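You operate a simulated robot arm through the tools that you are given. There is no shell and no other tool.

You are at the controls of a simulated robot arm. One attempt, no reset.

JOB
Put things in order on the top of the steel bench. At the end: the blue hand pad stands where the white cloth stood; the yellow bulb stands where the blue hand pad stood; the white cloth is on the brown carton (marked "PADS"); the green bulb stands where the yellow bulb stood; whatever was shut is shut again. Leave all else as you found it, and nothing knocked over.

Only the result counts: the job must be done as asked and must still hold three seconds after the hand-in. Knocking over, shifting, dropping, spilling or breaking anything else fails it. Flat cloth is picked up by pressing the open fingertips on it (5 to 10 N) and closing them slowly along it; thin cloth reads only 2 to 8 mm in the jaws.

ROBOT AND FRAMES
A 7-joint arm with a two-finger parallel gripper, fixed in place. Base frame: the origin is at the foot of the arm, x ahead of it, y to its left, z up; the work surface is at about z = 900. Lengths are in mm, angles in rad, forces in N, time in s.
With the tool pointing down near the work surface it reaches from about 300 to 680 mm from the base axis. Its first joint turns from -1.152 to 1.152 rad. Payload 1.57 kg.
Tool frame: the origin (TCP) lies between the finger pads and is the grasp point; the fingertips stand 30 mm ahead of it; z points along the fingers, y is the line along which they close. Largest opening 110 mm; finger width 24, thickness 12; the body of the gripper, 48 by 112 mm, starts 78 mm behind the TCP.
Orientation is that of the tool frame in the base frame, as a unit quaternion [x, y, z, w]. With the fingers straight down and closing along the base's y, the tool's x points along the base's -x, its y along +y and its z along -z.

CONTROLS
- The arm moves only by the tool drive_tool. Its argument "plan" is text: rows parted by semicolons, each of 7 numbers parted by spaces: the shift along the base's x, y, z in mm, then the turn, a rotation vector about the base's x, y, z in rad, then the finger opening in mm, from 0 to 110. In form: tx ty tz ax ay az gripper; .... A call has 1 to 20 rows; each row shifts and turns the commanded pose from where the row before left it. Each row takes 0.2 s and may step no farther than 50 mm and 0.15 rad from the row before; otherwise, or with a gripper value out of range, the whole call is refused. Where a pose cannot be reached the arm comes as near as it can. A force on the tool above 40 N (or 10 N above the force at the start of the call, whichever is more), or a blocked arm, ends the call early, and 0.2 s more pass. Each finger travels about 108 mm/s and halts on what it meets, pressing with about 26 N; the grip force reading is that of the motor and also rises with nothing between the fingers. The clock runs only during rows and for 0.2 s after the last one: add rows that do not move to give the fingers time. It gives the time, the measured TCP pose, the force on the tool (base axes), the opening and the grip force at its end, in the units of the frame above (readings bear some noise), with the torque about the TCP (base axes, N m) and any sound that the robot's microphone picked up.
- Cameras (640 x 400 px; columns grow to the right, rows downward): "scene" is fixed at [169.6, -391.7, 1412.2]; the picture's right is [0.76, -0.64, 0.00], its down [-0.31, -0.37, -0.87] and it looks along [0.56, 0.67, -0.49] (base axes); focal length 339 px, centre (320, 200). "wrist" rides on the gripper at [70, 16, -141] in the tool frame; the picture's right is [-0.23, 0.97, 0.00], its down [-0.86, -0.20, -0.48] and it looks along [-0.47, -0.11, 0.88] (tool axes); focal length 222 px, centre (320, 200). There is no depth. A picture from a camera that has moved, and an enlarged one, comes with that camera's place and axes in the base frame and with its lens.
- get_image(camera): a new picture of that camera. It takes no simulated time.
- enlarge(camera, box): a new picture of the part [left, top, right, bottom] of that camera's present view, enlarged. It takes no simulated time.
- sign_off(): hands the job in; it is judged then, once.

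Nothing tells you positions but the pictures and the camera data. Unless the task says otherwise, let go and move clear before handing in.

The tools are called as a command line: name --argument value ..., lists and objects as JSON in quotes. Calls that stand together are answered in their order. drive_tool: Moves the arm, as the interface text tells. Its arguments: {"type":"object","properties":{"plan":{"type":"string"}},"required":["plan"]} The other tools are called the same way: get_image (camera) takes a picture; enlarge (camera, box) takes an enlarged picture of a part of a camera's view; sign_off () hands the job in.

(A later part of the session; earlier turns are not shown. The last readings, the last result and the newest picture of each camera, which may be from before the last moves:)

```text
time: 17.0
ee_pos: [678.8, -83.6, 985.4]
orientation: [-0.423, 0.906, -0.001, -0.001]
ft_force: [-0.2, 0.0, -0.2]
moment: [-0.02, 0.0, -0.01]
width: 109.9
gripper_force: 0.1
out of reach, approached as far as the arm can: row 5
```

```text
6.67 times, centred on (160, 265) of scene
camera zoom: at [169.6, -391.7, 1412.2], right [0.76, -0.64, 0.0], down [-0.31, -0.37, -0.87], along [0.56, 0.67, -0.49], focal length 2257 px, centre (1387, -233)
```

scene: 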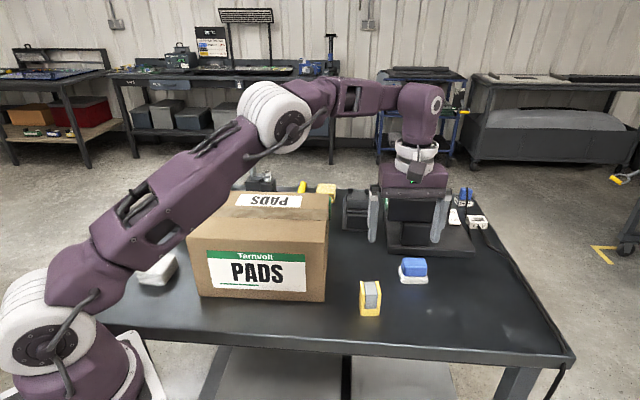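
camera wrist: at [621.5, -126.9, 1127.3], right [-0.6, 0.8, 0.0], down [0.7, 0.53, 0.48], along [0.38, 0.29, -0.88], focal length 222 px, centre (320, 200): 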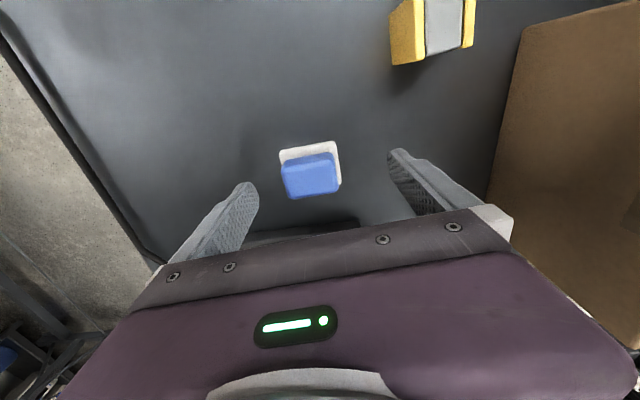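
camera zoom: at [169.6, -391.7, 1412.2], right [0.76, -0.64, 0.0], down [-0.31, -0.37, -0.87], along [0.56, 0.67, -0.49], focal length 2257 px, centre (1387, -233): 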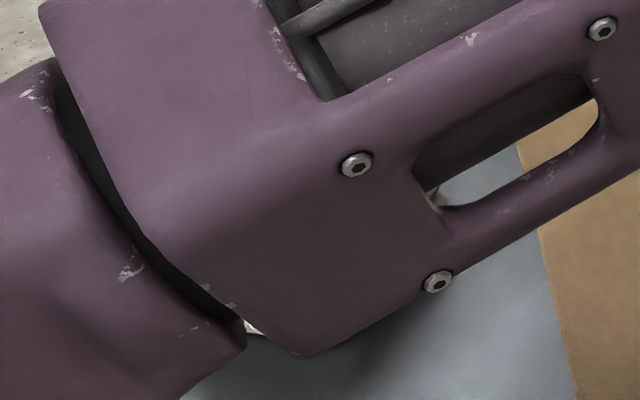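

One row was over the 50 mm limit. I'll resend with smaller steps: back and up first, then across above the carton.

drive_tool --plan "-40 5 20 0 0 0 110; -35 5 33 0 0 0 110; -35 5 33 0 0 0 110; -30 15 35 0 0 0 110; -20 25 35 0 0 0 110; -28 38 0 0 0 0 110; -28 38 0 0 0 0 110; -28 38 0 0 0 0 110; -28 38 0 0 0 0 110; -28 38 0 0 0 0 110; -28 38 0 0 0 0 110; -28 38 0 0 0 0 110; -28 30 0 0 0 0 110; -25 3 0 0 0 0 110; 0 0 0 0 0 0 110"

get_image --camera "wrist"

enlarge --camera "scene" --box '[120, 235, 200, 295]'

```text
time: 20.2
ee_pos: [270.8, 269.6, 1142.4]
orientation: [-0.423, 0.906, 0.001, 0.0]
ft_force: [-0.3, 0.4, -0.7]
moment: [0.0, -0.02, 0.03]
width: 110.1
gripper_force: 0.0
```

```text
taken
camera wrist: at [213.2, 225.8, 1284.8], right [-0.6, 0.8, 0.0], down [0.7, 0.53, 0.48], along [0.38, 0.29, -0.88], focal length 222 px, centre (320, 200)
```

wrist: 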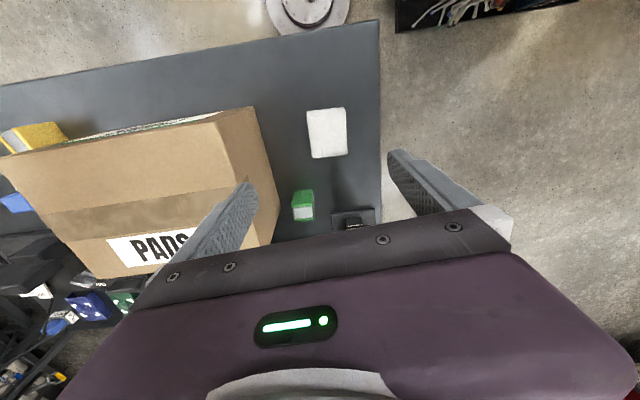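

```text
6.67 times, centred on (160, 265) of scene
camera zoom: at [169.6, -391.7, 1412.2], right [0.76, -0.64, 0.0], down [-0.31, -0.37, -0.87], along [0.56, 0.67, -0.49], focal length 2257 px, centre (1387, -233)
```

zoom: 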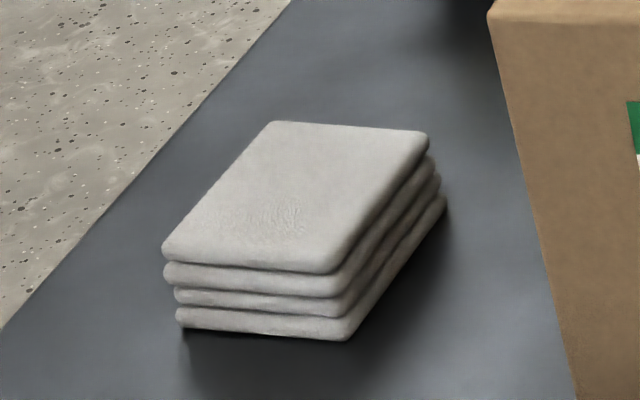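

The cloth is a folded stack about 57x69x30 mm centred near (267,280). I'll zoom for its heading before grasping.

enlarge --camera "wrist" --box '[290, 95, 370, 170]'

enlarge --camera "wrist" --box '[280, 180, 330, 230]'

```text
5.33 times, centred on (330, 132) of wrist
camera zoom: at [213.2, 225.8, 1284.8], right [-0.6, 0.8, 0.0], down [0.7, 0.53, 0.48], along [0.38, 0.29, -0.88], focal length 1185 px, centre (267, 560)
```

zoom: 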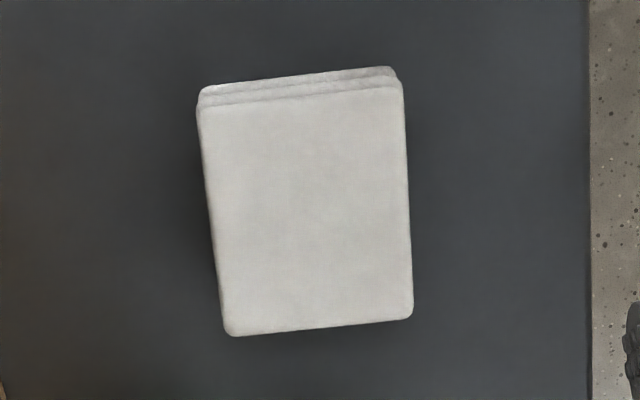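

```text
8.00 times, centred on (305, 205) of wrist
camera zoom: at [213.2, 225.8, 1284.8], right [-0.6, 0.8, 0.0], down [0.7, 0.53, 0.48], along [0.38, 0.29, -0.88], focal length 1777 px, centre (440, 160)
```

zoom: 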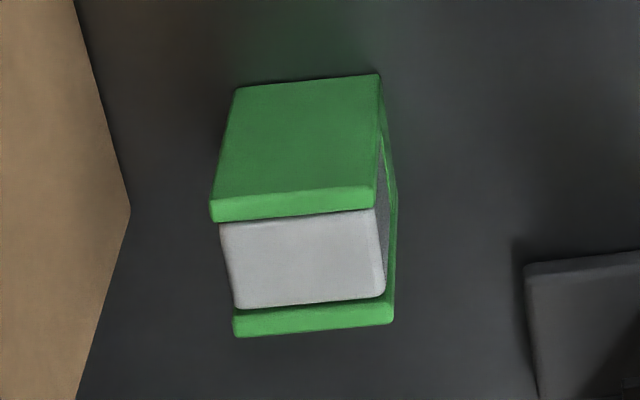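

The cloth's centre is about (268.5, 283) with heading giving tool yaw ≈0.74. I'll align, descend around it and check before closing.

drive_tool --plan "-1 7 0 0 0 -0.07 90; -1 6.5 0 0 0 -0.066 86; 0 0 -45 0 0 0 86; 0 0 -45 0 0 0 86; 0 0 -45 0 0 0 86; 0 0 -30 0 0 0 86; 0 0 0 0 0 0 86"

get_image --camera "wrist"

get_image --camera "scene"

```text
time: 21.8
ee_pos: [269.6, 284.5, 977.1]
orientation: [-0.361, 0.933, 0.0, 0.0]
ft_force: [-1.4, 1.3, -0.5]
moment: [0.01, -0.01, 0.01]
width: 86.0
gripper_force: 0.1
```

```text
taken
camera wrist: at [205.5, 248.6, 1118.8], right [-0.49, 0.87, 0.0], down [0.77, 0.43, 0.48], along [0.42, 0.23, -0.88], focal length 222 px, centre (320, 200)
```

wrist: 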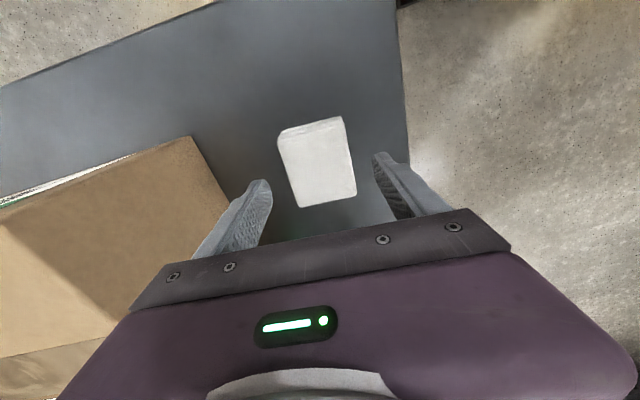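

```text
taken
```

scene: 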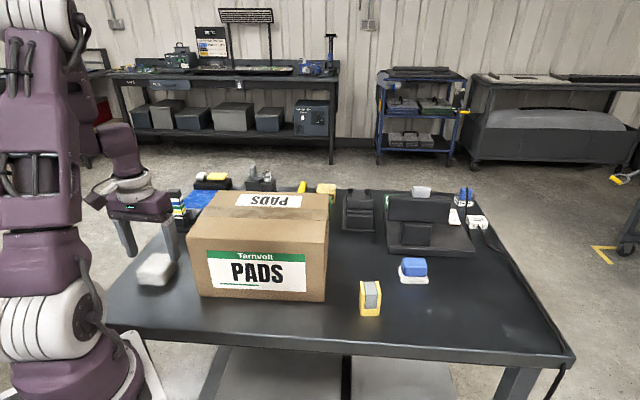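

enlarge --camera "wrist" --box '[240, 100, 400, 220]'

enlarge --camera "scene" --box '[100, 200, 220, 300]'

```text
3.33 times, centred on (320, 160) of wrist
camera zoom: at [205.5, 248.6, 1118.8], right [-0.49, 0.87, 0.0], down [0.77, 0.43, 0.48], along [0.42, 0.23, -0.88], focal length 740 px, centre (320, 333)
```

zoom: 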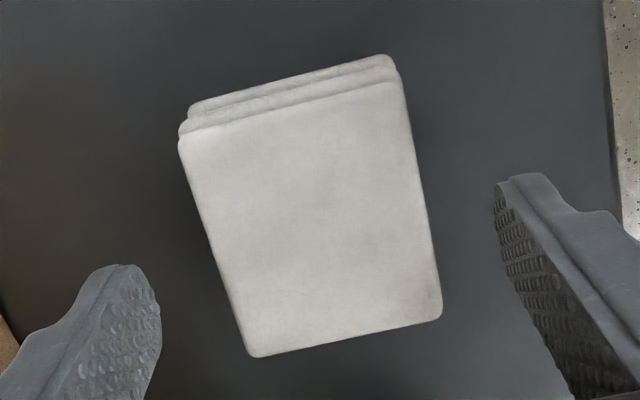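

```text
4.00 times, centred on (160, 250) of scene
camera zoom: at [169.6, -391.7, 1412.2], right [0.76, -0.64, 0.0], down [-0.31, -0.37, -0.87], along [0.56, 0.67, -0.49], focal length 1354 px, centre (960, 0)
```

zoom: 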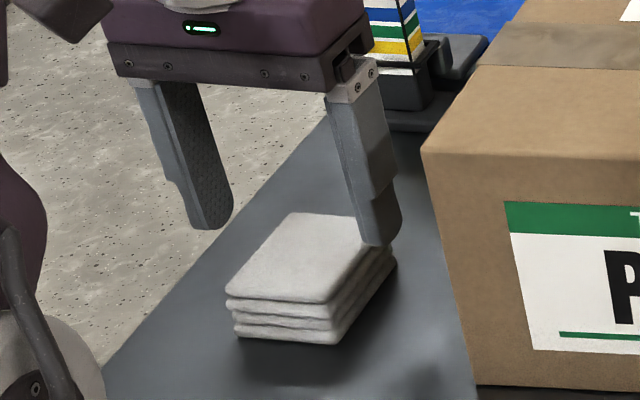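

The alignment matches to within 2 mm. I'll descend so the tips are just above the bench and close gradually on the cloth.

drive_tool --plan "0 -1 -22 0 0 0 86; 0 0 -14 0 0 0 86; 0 0 -6 0 0 0 86; 0 0 0 0 0 0 76; 0 0 0 0 0 0 68; 0 0 0 0 0 0 62; 0 0 0 0 0 0 58; 0 0 0 0 0 0 54; 0 0 0 0 0 0 50; 0 0 0 0 0 0 50"

get_image --camera "wrist"

enlarge --camera "scene" --box '[100, 200, 220, 300]'

```text
time: 24.0
ee_pos: [269.1, 283.6, 935.7]
orientation: [-0.361, 0.933, 0.0, 0.0]
ft_force: [1.1, 0.2, -0.7]
moment: [-0.01, -0.02, -0.01]
width: 58.4
gripper_force: 26.0
```

```text
taken
camera wrist: at [205.8, 247.6, 1077.7], right [-0.49, 0.87, 0.0], down [0.77, 0.43, 0.48], along [0.42, 0.23, -0.88], focal length 222 px, centre (320, 200)
```

wrist: 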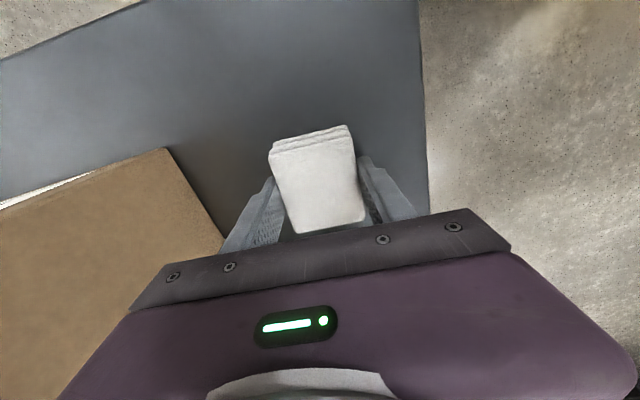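

```text
4.00 times, centred on (160, 250) of scene
camera zoom: at [169.6, -391.7, 1412.2], right [0.76, -0.64, 0.0], down [-0.31, -0.37, -0.87], along [0.56, 0.67, -0.49], focal length 1354 px, centre (960, 0)
```

zoom: 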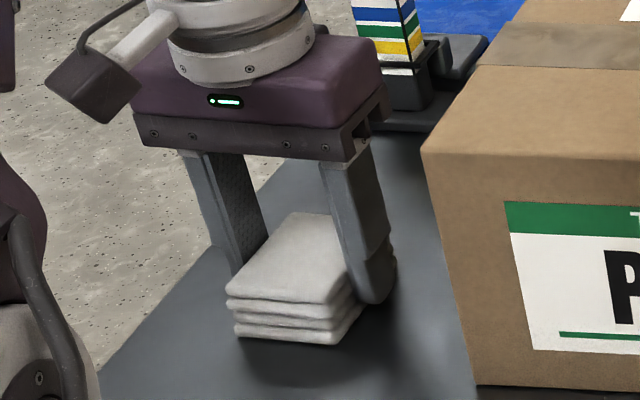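

The fingers hold the cloth at 58.4 mm with full grip. I'll lift it gently and check that it comes along.

drive_tool --plan "0 0 5 0 0 0 50; 0 0 15 0 0 0 50; 0 0 30 0 0 0 50; 0 0 40 0 0 0 50; 0 0 45 0 0 0 50; 0 0 45 0 0 0 50; 0 0 15 0 0 0 50; 0 0 0 0 0 0 50"

get_image --camera "wrist"

get_image --camera "scene"

```text
time: 25.8
ee_pos: [268.3, 282.8, 1130.6]
orientation: [-0.361, 0.933, 0.0, 0.0]
ft_force: [-0.6, -0.1, -0.3]
moment: [-0.01, 0.03, 0.0]
width: 58.7
gripper_force: 26.2
```

```text
taken
camera wrist: at [204.1, 247.3, 1272.7], right [-0.49, 0.87, 0.0], down [0.77, 0.43, 0.48], along [0.42, 0.23, -0.88], focal length 222 px, centre (320, 200)
```

wrist: 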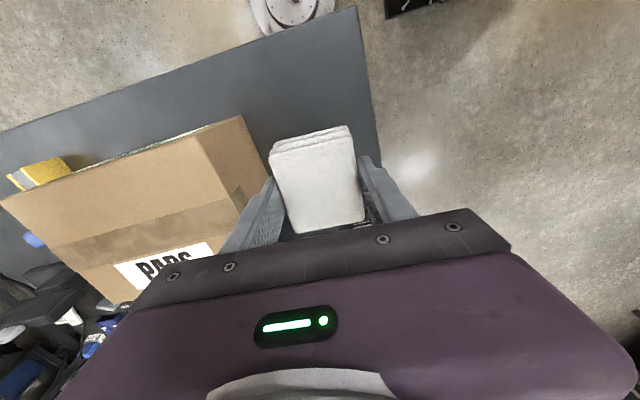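

```text
taken
```

scene: 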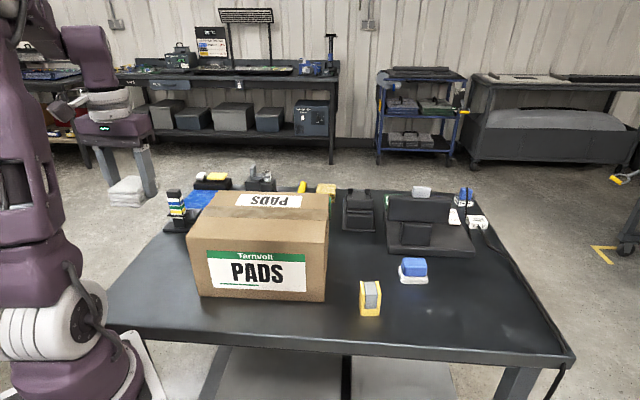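

The cloth is held well. I'll carry it over the carton's centre, about (469,138), with its underside about 50 mm above the carton top, then check.

drive_tool --plan "33 -24 0 0 0 0 50; 33 -24 0 0 0 0 50; 33 -24 0 0 0 0 50; 33 -24 0 0 0 0 50; 34 -24 0 0 0 0 50; 34 -25 0 0 0 0 50; 0 0 -20 0 0 0 50; 0 0 0 0 0 0 50"

get_image --camera "wrist"

enlarge --camera "scene" --box '[170, 100, 350, 310]'

```text
time: 27.6
ee_pos: [468.5, 138.2, 1111.4]
orientation: [-0.361, 0.932, -0.001, 0.0]
ft_force: [0.3, -0.7, 0.1]
moment: [-0.02, 0.0, 0.05]
width: 58.7
gripper_force: 25.6
```

```text
taken
camera wrist: at [404.7, 102.1, 1252.9], right [-0.49, 0.87, 0.0], down [0.77, 0.43, 0.48], along [0.42, 0.23, -0.88], focal length 222 px, centre (320, 200)
```

wrist: 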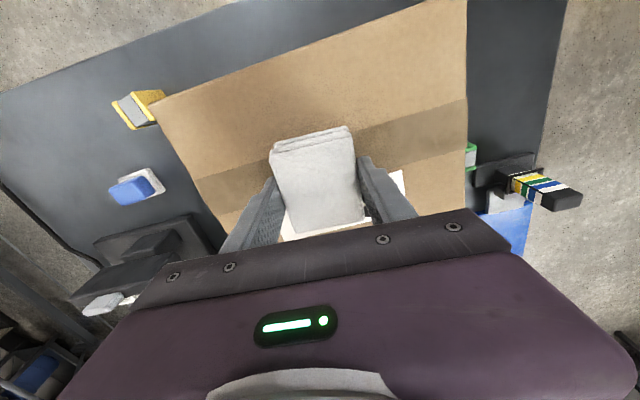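

```text
1.90 times, centred on (260, 205) of scene
camera zoom: at [169.6, -391.8, 1412.2], right [0.76, -0.64, 0.0], down [-0.31, -0.37, -0.87], along [0.56, 0.67, -0.49], focal length 645 px, centre (434, 190)
```

zoom: 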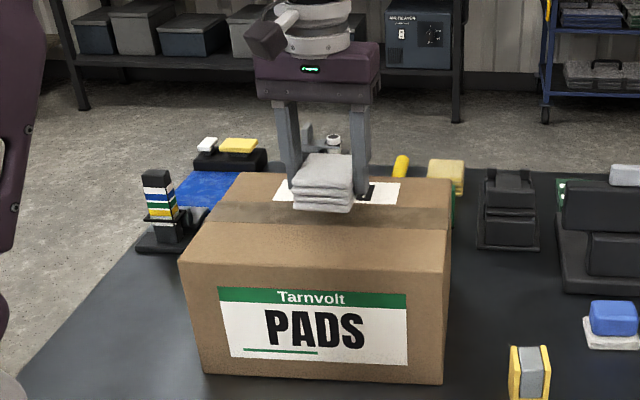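

The cloth hangs centred over the carton, underside about 30 mm above it. I'll lower in small steps, watching the force.

drive_tool --plan "0 0 -10 0 0 0 50; 0 0 -7 0 0 0 50; 0 0 -5 0 0 0 50; 0 0 0 0 0 0 50"

enlarge --camera "scene" --box '[230, 170, 310, 230]'

```text
time: 28.6
ee_pos: [468.1, 138.5, 1089.0]
orientation: [-0.36, 0.933, 0.001, 0.0]
ft_force: [1.0, -0.3, 0.4]
moment: [0.01, -0.02, 0.02]
width: 59.0
gripper_force: 25.4
```

```text
6.67 times, centred on (270, 200) of scene
camera zoom: at [169.6, -391.7, 1412.2], right [0.76, -0.64, 0.0], down [-0.31, -0.37, -0.87], along [0.56, 0.67, -0.49], focal length 2257 px, centre (653, 200)
```

zoom: 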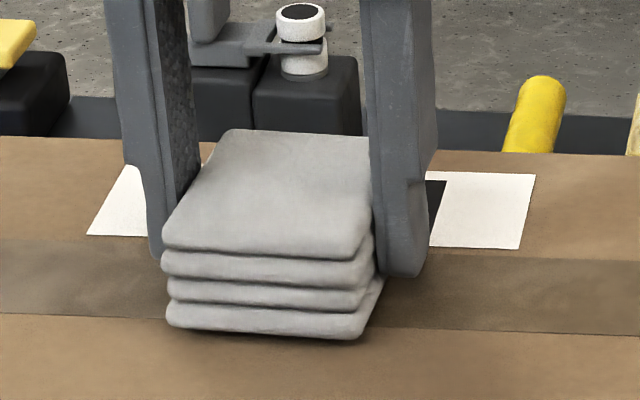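

drive_tool --plan "0 0 -2 0 0 0 50; 0 0 -2 0 0 0 50; 0 0 0 0 0 0 50"

```text
time: 29.4
ee_pos: [468.0, 138.2, 1085.6]
orientation: [-0.361, 0.932, 0.0, 0.0]
ft_force: [-1.3, 0.6, 12.7]
moment: [0.01, 0.14, 0.02]
width: 58.9
gripper_force: 26.0
```

Contact with the carton top: 12.7 N. I'll ease up by 1 mm and open the fingers slowly, then rise.

drive_tool --plan "0 0 1 0 0 0 56; 0 0 0 0 0 0 59; 0 0 0 0 0 0 61; 0 0 0 0 0 0 64; 0 0 0 0 0 0 70; 0 0 0 0 0 0 78; 0 0 0 0 0 0 84; 0 0 0 0 0 0 84"

get_image --camera "wrist"

enlarge --camera "scene" --box '[230, 170, 310, 230]'

```text
time: 31.2
ee_pos: [467.8, 137.7, 1086.3]
orientation: [-0.361, 0.933, 0.0, 0.0]
ft_force: [-0.5, 0.1, -0.1]
moment: [0.0, 0.0, 0.01]
width: 84.1
gripper_force: 0.1
```

```text
taken
camera wrist: at [404.7, 102.7, 1228.0], right [-0.49, 0.87, 0.0], down [0.77, 0.43, 0.48], along [0.42, 0.23, -0.88], focal length 222 px, centre (320, 200)
```

wrist: 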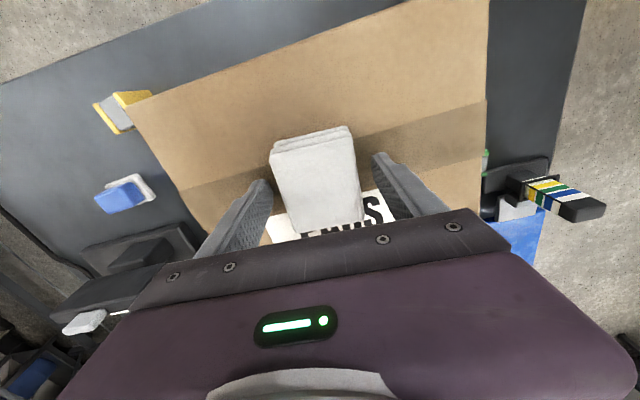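

```text
6.67 times, centred on (270, 200) of scene
camera zoom: at [169.6, -391.7, 1412.2], right [0.76, -0.64, 0.0], down [-0.31, -0.37, -0.87], along [0.56, 0.67, -0.49], focal length 2257 px, centre (653, 200)
```

zoom: 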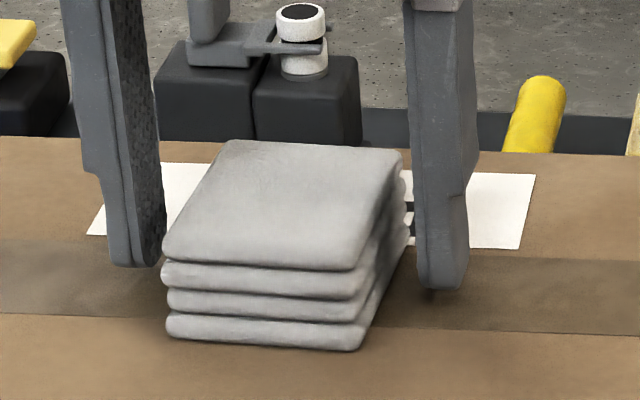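

The cloth lies on the carton. Next, the blue hand pad: rise, go around to its side and come down to about z=985, then look.

drive_tool --plan "0 0 30 0 0 0 90; 0 0 30 0 0 0 110; 22 -34 0 0 0 0.02 110; 22 -34 0 0 0 0.02 110; 22 -35 0 0 0 0.02 110; 22 -35 0 0 0 0.02 110; 22 -35 0 0 0 0.01 110; 22 -35 0 0 0 0.01 110; 15 -3 -42 0 0 0 110; 15 -3 -42 0 0 0 110; 15 -4 -42 0 0 0 110; 15 -3 -35 0 0 0 110; 0 0 0 0 0 0 110"

get_image --camera "wrist"

get_image --camera "scene"

```text
time: 34.0
ee_pos: [658.9, -83.1, 984.8]
orientation: [-0.407, 0.913, 0.0, 0.0]
ft_force: [-0.6, -0.6, -0.1]
moment: [-0.02, -0.03, -0.02]
width: 109.9
gripper_force: 0.0
```

```text
taken
camera wrist: at [600.7, -124.8, 1126.4], right [-0.57, 0.82, 0.0], down [0.72, 0.5, 0.48], along [0.39, 0.27, -0.88], focal length 222 px, centre (320, 200)
```

wrist: 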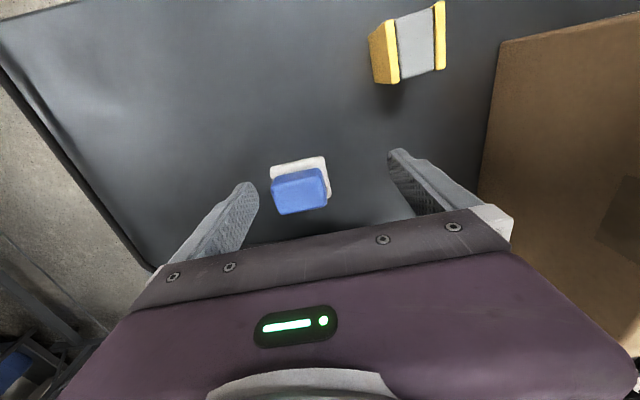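

```text
taken
```

scene: 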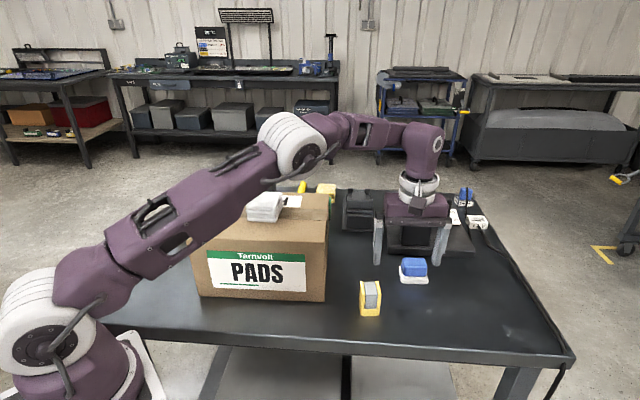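

enlarge --camera "wrist" --box '[250, 140, 350, 220]'

```text
5.00 times, centred on (300, 180) of wrist
camera zoom: at [600.7, -124.8, 1126.4], right [-0.57, 0.82, 0.0], down [0.72, 0.5, 0.48], along [0.39, 0.27, -0.88], focal length 1111 px, centre (420, 300)
```

zoom: 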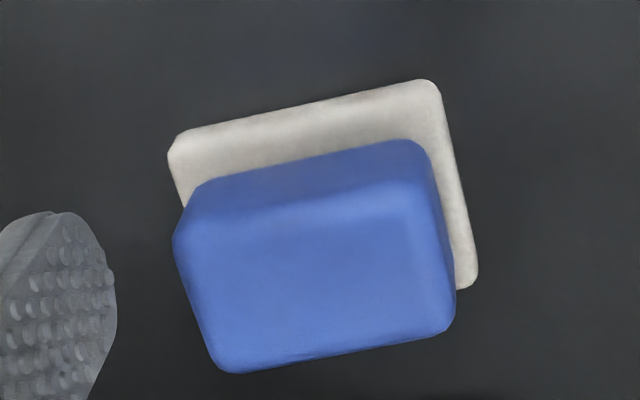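

The pad's centre is confirmed at (692,-85). I'll move out over it while lowering, fingers wide open around it.

drive_tool --plan "0 0 -15 0 0 0 110; 12 -1 -8 0 0 0 110; 11 -1 -6 0 0 0 110; 10 0 -5 0 0 0 110; 0 0 0 0 0 0 110"

get_image --camera "wrist"

enlarge --camera "scene" --box '[360, 200, 470, 300]'

```text
time: 35.2
ee_pos: [683.5, -85.8, 956.1]
orientation: [-0.407, 0.914, 0.0, 0.0]
ft_force: [0.8, 0.2, 0.0]
moment: [0.03, -0.01, 0.0]
width: 110.1
gripper_force: 0.0
out of reach, approached as far as the arm can: row 4
```

```text
taken
camera wrist: at [623.7, -126.6, 1097.1], right [-0.57, 0.82, 0.0], down [0.72, 0.5, 0.48], along [0.39, 0.27, -0.88], focal length 222 px, centre (320, 200)
```

wrist: 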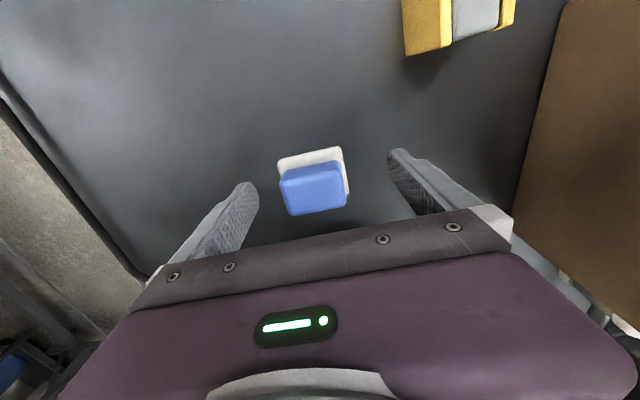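

```text
4.00 times, centred on (415, 250) of scene
camera zoom: at [169.6, -391.7, 1412.2], right [0.76, -0.64, 0.0], down [-0.31, -0.37, -0.87], along [0.56, 0.67, -0.49], focal length 1354 px, centre (-60, 0)
```

zoom: 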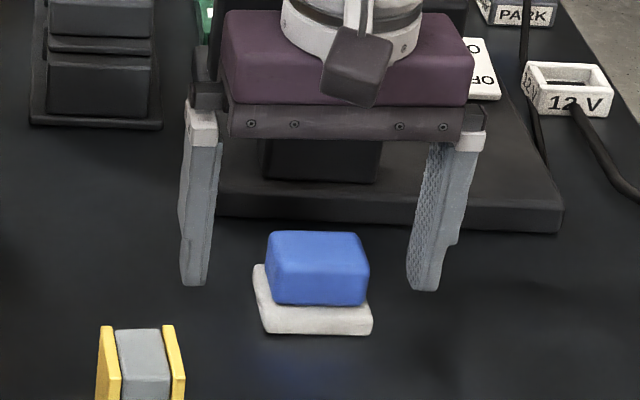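

At this height the arm stops at about 689 mm, 8 mm short of the pad's centre. A small outward tilt about the closing line should give the missing reach; I'll try 0.12 rad.

drive_tool --plan "0 0 0 0.045 -0.04 0 110; 0 0 0 0.045 -0.04 0 110; 8 0 0 0 0 0 110; 0 0 0 0 0 0 110"

get_image --camera "wrist"

```text
time: 36.2
ee_pos: [691.2, -85.1, 954.9]
orientation: [-0.406, 0.912, 0.024, 0.055]
ft_force: [0.1, -0.2, 0.2]
moment: [0.01, -0.03, 0.02]
width: 110.1
gripper_force: 0.0
```

```text
taken
camera wrist: at [621.2, -138.6, 1087.8], right [-0.57, 0.82, 0.03], down [0.68, 0.45, 0.58], along [0.46, 0.35, -0.82], focal length 222 px, centre (320, 200)
```

wrist: 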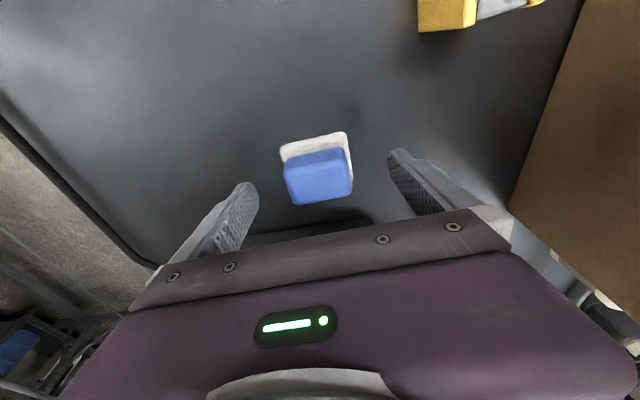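

Now the TCP is over the pad's centre. I'll lower about 8 mm so the tips stay just above the white base, and close gradually on the blue block.

drive_tool --plan "0 0 -5 0 0 0 100; 0 0 -3 0 0 0 84; 0 0 0 0 0 0 70; 0 0 0 0 0 0 60; 0 0 0 0 0 0 54; 0 0 0 0 0 0 49; 0 0 0 0 0 0 45; 0 0 0 0 0 0 40; 0 0 0 0 0 0 40"

get_image --camera "wrist"

enlarge --camera "scene" --box '[360, 200, 470, 300]'

```text
time: 38.2
ee_pos: [691.6, -85.2, 947.9]
orientation: [-0.406, 0.912, 0.024, 0.055]
ft_force: [0.2, 0.1, -0.5]
moment: [0.0, 0.02, 0.01]
width: 49.1
gripper_force: 25.8
```

```text
taken
camera wrist: at [621.3, -138.8, 1079.7], right [-0.57, 0.82, 0.03], down [0.68, 0.45, 0.58], along [0.46, 0.35, -0.82], focal length 222 px, centre (320, 200)
```

wrist: 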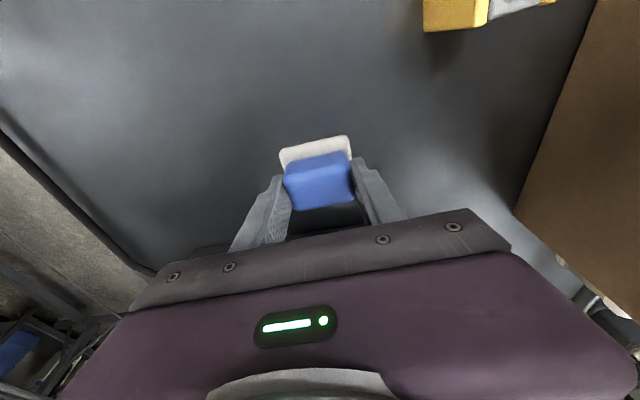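

```text
4.00 times, centred on (415, 250) of scene
camera zoom: at [169.6, -391.7, 1412.2], right [0.76, -0.64, 0.0], down [-0.31, -0.37, -0.87], along [0.56, 0.67, -0.49], focal length 1354 px, centre (-60, 0)
```

zoom: 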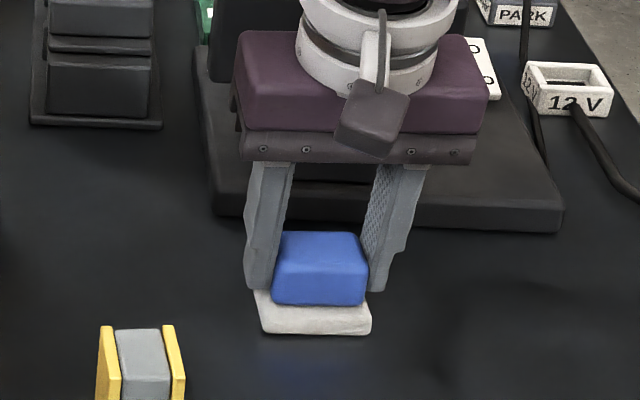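

The blue block is gripped at 49 mm. I'll lift a little, draw back while rising, and check that the whole pad comes along.

drive_tool --plan "0 0 5 0 0 0 40; -5 0 15 0 0 0 40; -15 1 25 0 0 0 40; -20 3 30 0 0 0 40; -20 4 35 0 0 0 40; -20 4 35 0 0 0 40; -20 4 35 0 0 0 40; -25 10 35 0 0 0 40; 0 0 0 0 0 0 40"

get_image --camera "wrist"

get_image --camera "scene"

```text
time: 40.2
ee_pos: [567.7, -58.2, 1162.3]
orientation: [-0.406, 0.912, 0.025, 0.055]
ft_force: [-0.5, 1.0, -1.0]
moment: [0.01, 0.0, 0.03]
width: 48.9
gripper_force: 26.2
```

```text
taken
camera wrist: at [496.9, -111.9, 1295.2], right [-0.57, 0.82, 0.03], down [0.68, 0.45, 0.58], along [0.46, 0.35, -0.82], focal length 222 px, centre (320, 200)
```

wrist: 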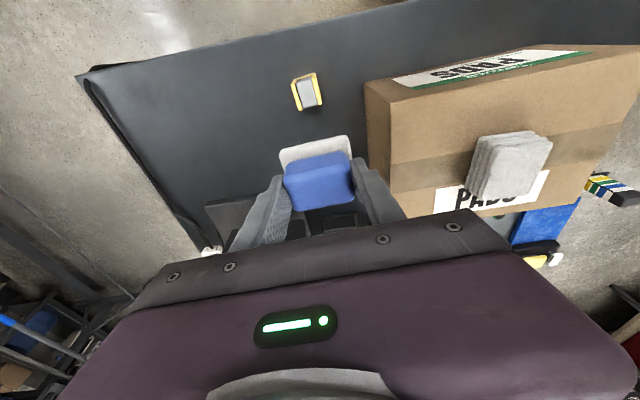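

```text
taken
```

scene: 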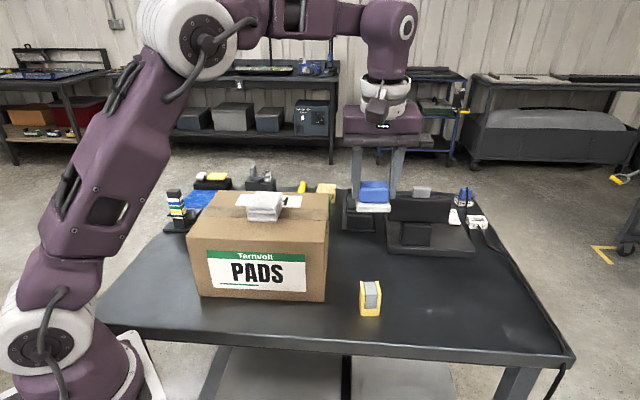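

The whole pad is held. I'll carry it in front of the cloth on the carton to the cloth's old spot (268.6, 283), staying high.

drive_tool --plan "-34 22 0 0 0 0 40; -34 22 0 0 0 0 40; -35 22 0 0 0 0 40; -35 22 0 0 0 0 40; -25 34 0 0 0 0 40; -25 34 0 0 0 0 40; -25 34 0 0 0 0 40; -25 34 0 0 0 0 40; -20 39 0 0 0 0 40; -20 39 0 0 0 0 40; -21 39 0 0 0 0 40; 0 0 -45 0 0 0 40; 0 0 -45 0 0 0 40; 0 0 -45 0 0 0 40; 0 0 -45 0 0 0 40; 0 0 0 0 0 0 40"

get_image --camera "wrist"

enlarge --camera "scene" --box '[100, 170, 260, 300]'

```text
time: 43.6
ee_pos: [268.2, 282.3, 981.5]
orientation: [-0.406, 0.912, 0.024, 0.055]
ft_force: [0.4, -0.2, -0.2]
moment: [0.01, 0.02, -0.02]
width: 49.4
gripper_force: 26.3
```

```text
taken
camera wrist: at [197.1, 228.7, 1113.8], right [-0.57, 0.82, 0.03], down [0.68, 0.46, 0.58], along [0.46, 0.35, -0.82], focal length 222 px, centre (320, 200)
```

wrist: 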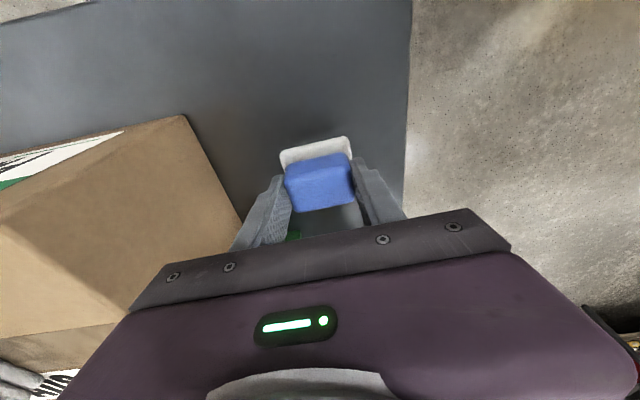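

```text
3.08 times, centred on (180, 235) of scene
camera zoom: at [169.6, -391.7, 1412.2], right [0.76, -0.64, 0.0], down [-0.31, -0.37, -0.87], along [0.56, 0.67, -0.49], focal length 1042 px, centre (751, 92)
```

zoom: 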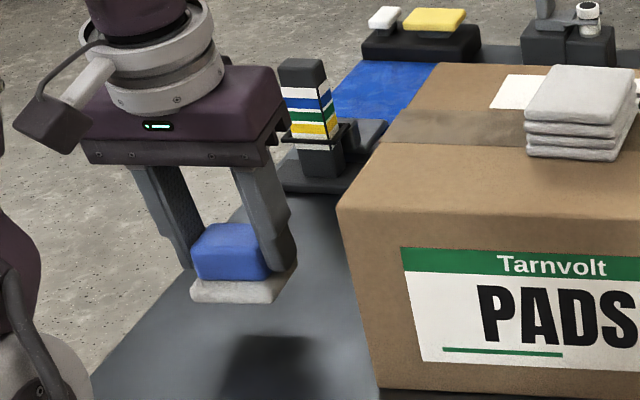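

The pad hangs level above the cloth's spot. I'll lower it gently.

drive_tool --plan "0 0 -12 0 0 0 40; 0 0 -10 0 0 0 40; 0 0 -6 0 0 0 40; 0 0 -3 0 0 0 40; 0 0 -1 0 0 0 40; 0 0 0 0 0 0 40"

```text
time: 45.0
ee_pos: [268.4, 282.6, 950.8]
orientation: [-0.406, 0.912, 0.024, 0.055]
ft_force: [0.0, -0.4, -0.6]
moment: [-0.02, 0.0, -0.04]
width: 48.7
gripper_force: 26.4
```

drive_tool --plan "0 0 -1.5 0 0 0 40; 0 0 -1 0 0 0 40; 0 0 0 0 0 0 40"

```text
time: 45.8
ee_pos: [268.1, 283.6, 948.0]
orientation: [-0.405, 0.912, 0.025, 0.054]
ft_force: [-0.1, 0.4, -0.3]
moment: [-0.04, -0.01, -0.01]
width: 49.1
gripper_force: 25.8
```

drive_tool --plan "0 0 -1 0 0 0 40; 0 0 0 0 0 0 40"

enlarge --camera "scene" --box '[120, 220, 220, 300]'

```text
time: 46.4
ee_pos: [268.1, 282.2, 946.3]
orientation: [-0.407, 0.912, 0.025, 0.056]
ft_force: [-1.2, -2.2, 17.8]
moment: [-0.18, 0.03, 0.01]
width: 49.0
gripper_force: 25.5
```

```text
5.00 times, centred on (170, 260) of scene
camera zoom: at [169.4, -392.0, 1412.2], right [0.76, -0.64, 0.0], down [-0.31, -0.37, -0.87], along [0.56, 0.67, -0.49], focal length 1693 px, centre (1070, -100)
```

zoom: 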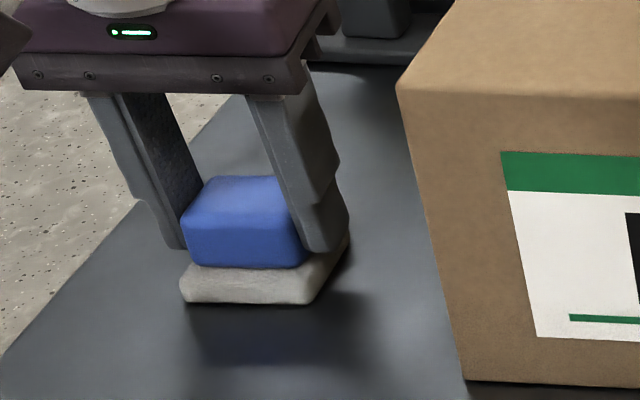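

Contact with the bench. I'll ease up slightly, open slowly, then rise clear.

drive_tool --plan "0 0 0.8 0 0 0 46; 0 0 0 0 0 0 49; 0 0 0 0 0 0 51; 0 0 0 0 0 0 54; 0 0 0 0 0 0 60; 0 0 0 0 0 0 70; 0 0 0 0 0 0 78; 0 0 0 0 0 0 78; 0 0 20 0 0 0 78; 0 0 40 0 0 0 78; 0 0 45 0 0 0 90; 0 0 45 0 0 0 100; 0 0 40 0 0 0 110; 0 0 0 0 0 0 110"

get_image --camera "wrist"

get_image --camera "scene"

```text
time: 49.4
ee_pos: [266.6, 281.9, 1137.6]
orientation: [-0.406, 0.912, 0.026, 0.055]
ft_force: [-0.1, -0.2, 1.1]
moment: [0.02, -0.01, -0.02]
width: 109.9
gripper_force: 0.1
```

```text
taken
camera wrist: at [196.3, 228.1, 1269.7], right [-0.57, 0.82, 0.03], down [0.68, 0.46, 0.58], along [0.46, 0.35, -0.82], focal length 222 px, centre (320, 200)
```

wrist: 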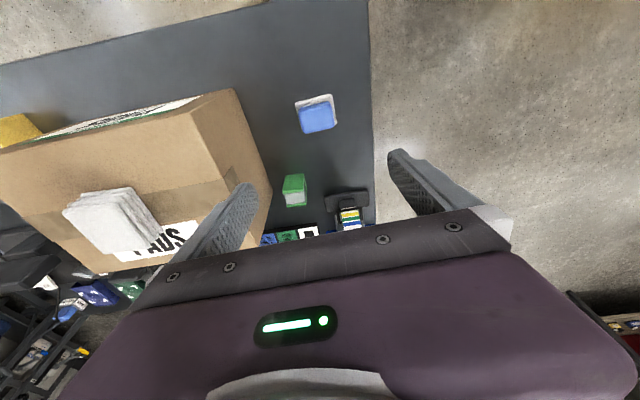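

```text
taken
```

scene: 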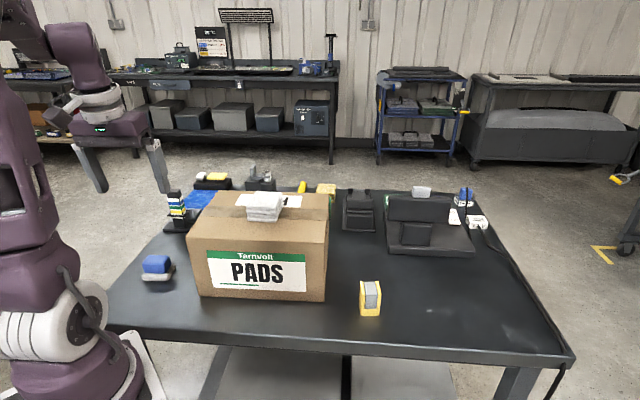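

The blue pad stands on the cloth's old spot. Next comes the yellow bulb at about (550,-89); I'll move above it in front of the carton and take precise views.

drive_tool --plan "21 -39 0 0 0 0 110; 21 -39 0 0 0 0 110; 21 -39 0 0 0 0 110; 25 -34 0 0 0 0 110; 25 -34 0 0 0 0 110; 25 -34 0 0 0 0 110; 25 -33 0 0 0 0 110; 30 -33 0 0 0 0.022 110; 30 -33 0 0 0 0.022 110; 40 -43 -10 0 0 0 110; 0 0 -30 0 0 0 110; 0 0 0 0 0 0 110"

get_image --camera "wrist"

get_image --camera "scene"

```text
refused: row 10 steps farther than a row can; nothing moved
```

```text
taken
camera wrist: at [196.3, 228.1, 1269.7], right [-0.57, 0.82, 0.03], down [0.68, 0.46, 0.58], along [0.46, 0.35, -0.82], focal length 222 px, centre (320, 200)
```

wrist: 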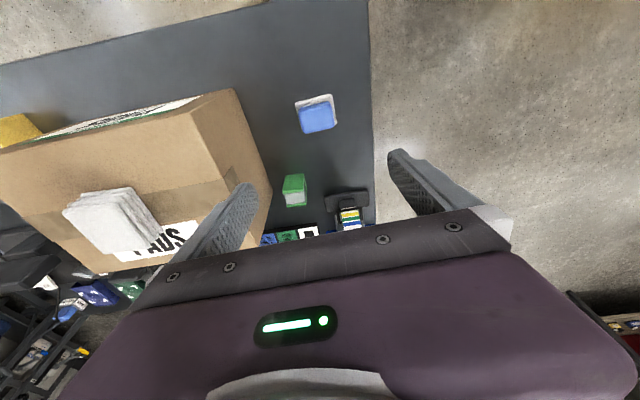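

```text
taken
```

scene: 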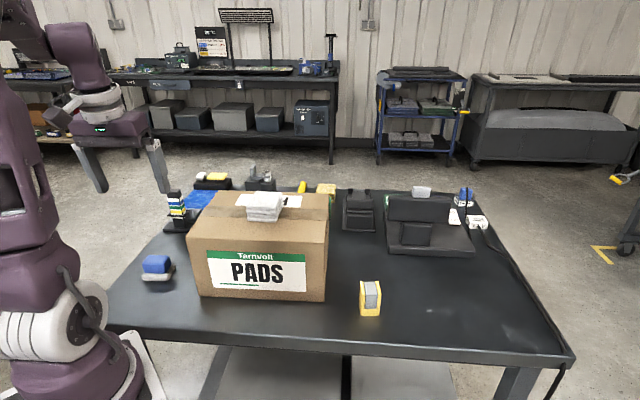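

One row was too long. While still here I'll zoom on the green bulb and the placed pad for exact positions, then move with shorter rows.

enlarge --camera "wrist" --box '[270, 160, 330, 215]'

enlarge --camera "wrist" --box '[280, 80, 350, 140]'

enlarge --camera "scene" --box '[130, 245, 190, 290]'

drive_tool --plan "21 -39 0 0 0 0 110; 21 -39 0 0 0 0 110; 21 -39 0 0 0 0 110; 25 -34 0 0 0 0 110; 25 -34 0 0 0 0 110; 25 -34 0 0 0 0 110; 25 -33 0 0 0 0 110; 30 -33 0 0 0 0.022 110; 30 -33 0 0 0 0.022 110; 20 -22 0 0 0 0 110; 20 -20 -20 0 0 0 110; 0 0 -20 0 0 0 110; 0 0 0 0 0 0 110"

get_image --camera "wrist"

```text
7.27 times, centred on (300, 188) of wrist
camera zoom: at [196.3, 228.1, 1269.7], right [-0.57, 0.82, 0.03], down [0.68, 0.46, 0.58], along [0.46, 0.35, -0.82], focal length 1615 px, centre (466, 291)
```

zoom: 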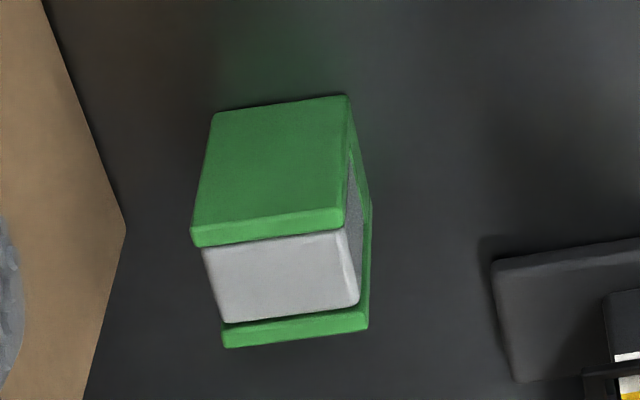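

```text
6.67 times, centred on (315, 110) of wrist
camera zoom: at [196.3, 228.1, 1269.7], right [-0.57, 0.82, 0.03], down [0.68, 0.46, 0.58], along [0.46, 0.35, -0.82], focal length 1481 px, centre (353, 800)
```

zoom: 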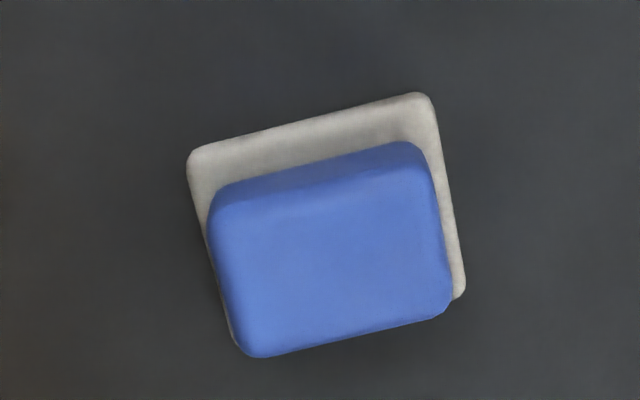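

```text
8.89 times, centred on (160, 268) of scene
camera zoom: at [169.6, -391.8, 1412.2], right [0.76, -0.64, 0.0], down [-0.31, -0.37, -0.87], along [0.56, 0.67, -0.49], focal length 3009 px, centre (1742, -400)
```

zoom: 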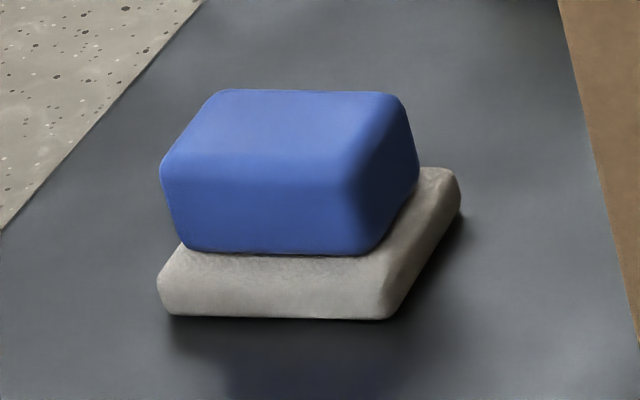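

```text
time: 52.2
ee_pos: [530.9, -78.0, 1097.7]
orientation: [-0.426, 0.903, 0.027, 0.054]
ft_force: [-0.7, 0.1, 0.0]
moment: [0.02, -0.01, -0.03]
width: 109.9
gripper_force: 0.1
```

```text
taken
camera wrist: at [463.4, -134.2, 1230.0], right [-0.61, 0.79, 0.03], down [0.66, 0.48, 0.58], along [0.44, 0.37, -0.82], focal length 222 px, centre (320, 200)
```

wrist: 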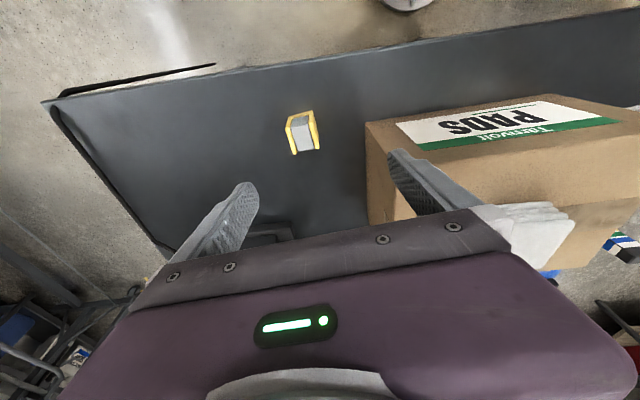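

The pad's new centre is (268,284), matching the cloth's old one, and the green bulb is at (397,326) with its cheeks facing the other way. Now I zoom on the yellow bulb.

enlarge --camera "wrist" --box '[270, 95, 340, 165]'

enlarge --camera "wrist" --box '[240, 80, 380, 190]'

```text
5.71 times, centred on (305, 130) of wrist
camera zoom: at [463.4, -134.2, 1230.0], right [-0.61, 0.79, 0.03], down [0.66, 0.48, 0.58], along [0.44, 0.37, -0.82], focal length 1269 px, centre (406, 600)
```

zoom: 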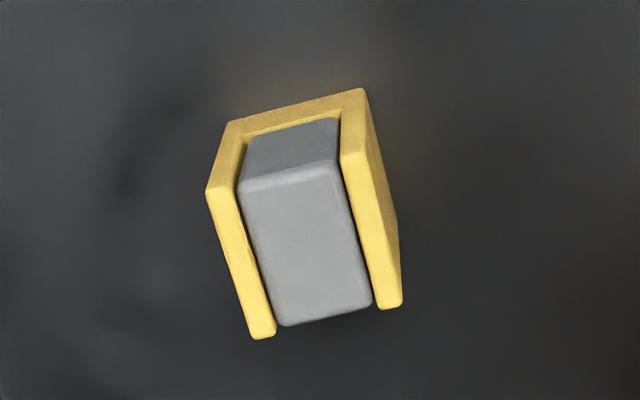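

```text
3.64 times, centred on (310, 135) of wrist
camera zoom: at [463.4, -134.2, 1230.0], right [-0.61, 0.79, 0.03], down [0.66, 0.48, 0.58], along [0.44, 0.37, -0.82], focal length 808 px, centre (356, 436)
```

zoom: 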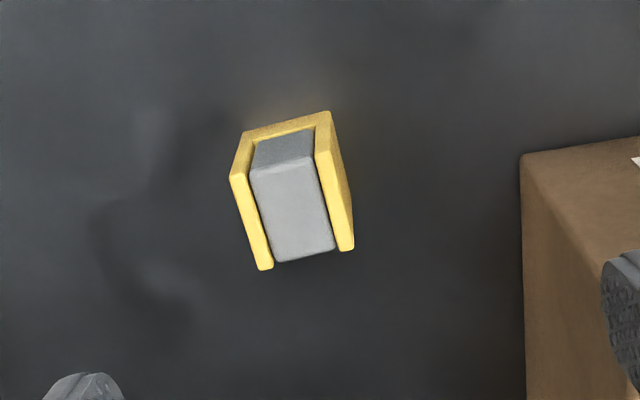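

The yellow bulb's centre is about (550.7,-85), 35 mm across its cheeks, aligned with the current tool heading. I'll centre over it and descend with the fingers at 80 mm.

drive_tool --plan "19 -8 0 0 0 0 95; 0 0 -40 0 0 0 80; 0 0 -40 0 0 0 80; 0 0 -35 0 0 0 80; 0 0 0 0 0 0 80"

get_image --camera "wrist"

enlarge --camera "scene" --box '[320, 220, 420, 320]'

```text
time: 53.4
ee_pos: [551.4, -86.5, 983.4]
orientation: [-0.427, 0.902, 0.026, 0.055]
ft_force: [0.3, 0.3, -0.1]
moment: [-0.01, 0.02, 0.02]
width: 79.7
gripper_force: 0.0
```

```text
taken
camera wrist: at [482.5, -142.0, 1116.9], right [-0.61, 0.79, 0.03], down [0.66, 0.48, 0.58], along [0.44, 0.37, -0.82], focal length 222 px, centre (320, 200)
```

wrist: 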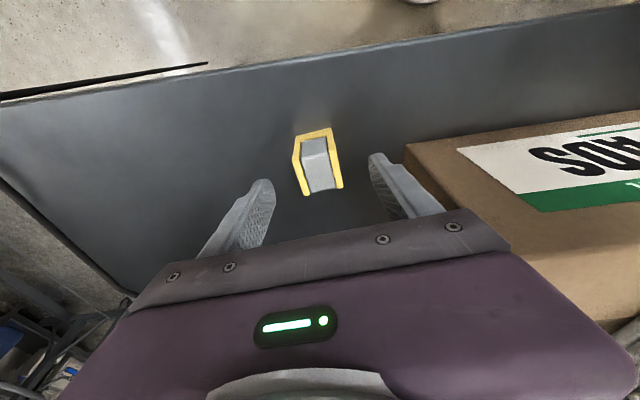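

```text
4.00 times, centred on (370, 270) of scene
camera zoom: at [169.6, -391.7, 1412.2], right [0.76, -0.64, 0.0], down [-0.31, -0.37, -0.87], along [0.56, 0.67, -0.49], focal length 1354 px, centre (120, -80)
```

zoom: 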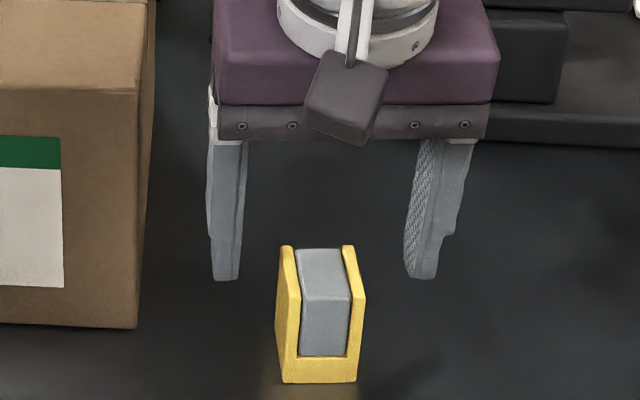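

enlarge --camera "wrist" --box '[240, 110, 400, 230]'

```text
3.33 times, centred on (320, 170) of wrist
camera zoom: at [482.5, -142.0, 1116.9], right [-0.61, 0.79, 0.03], down [0.66, 0.48, 0.58], along [0.44, 0.37, -0.82], focal length 740 px, centre (320, 300)
```

zoom: 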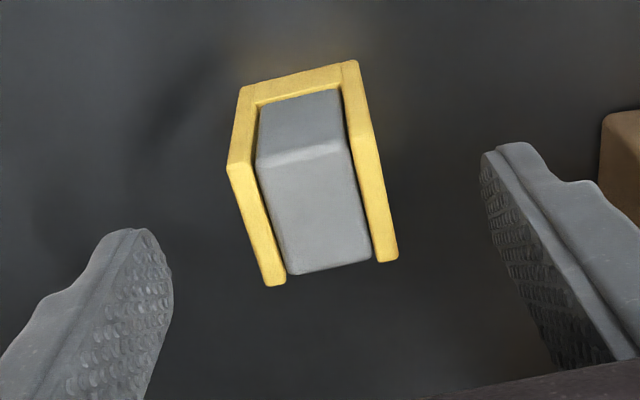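

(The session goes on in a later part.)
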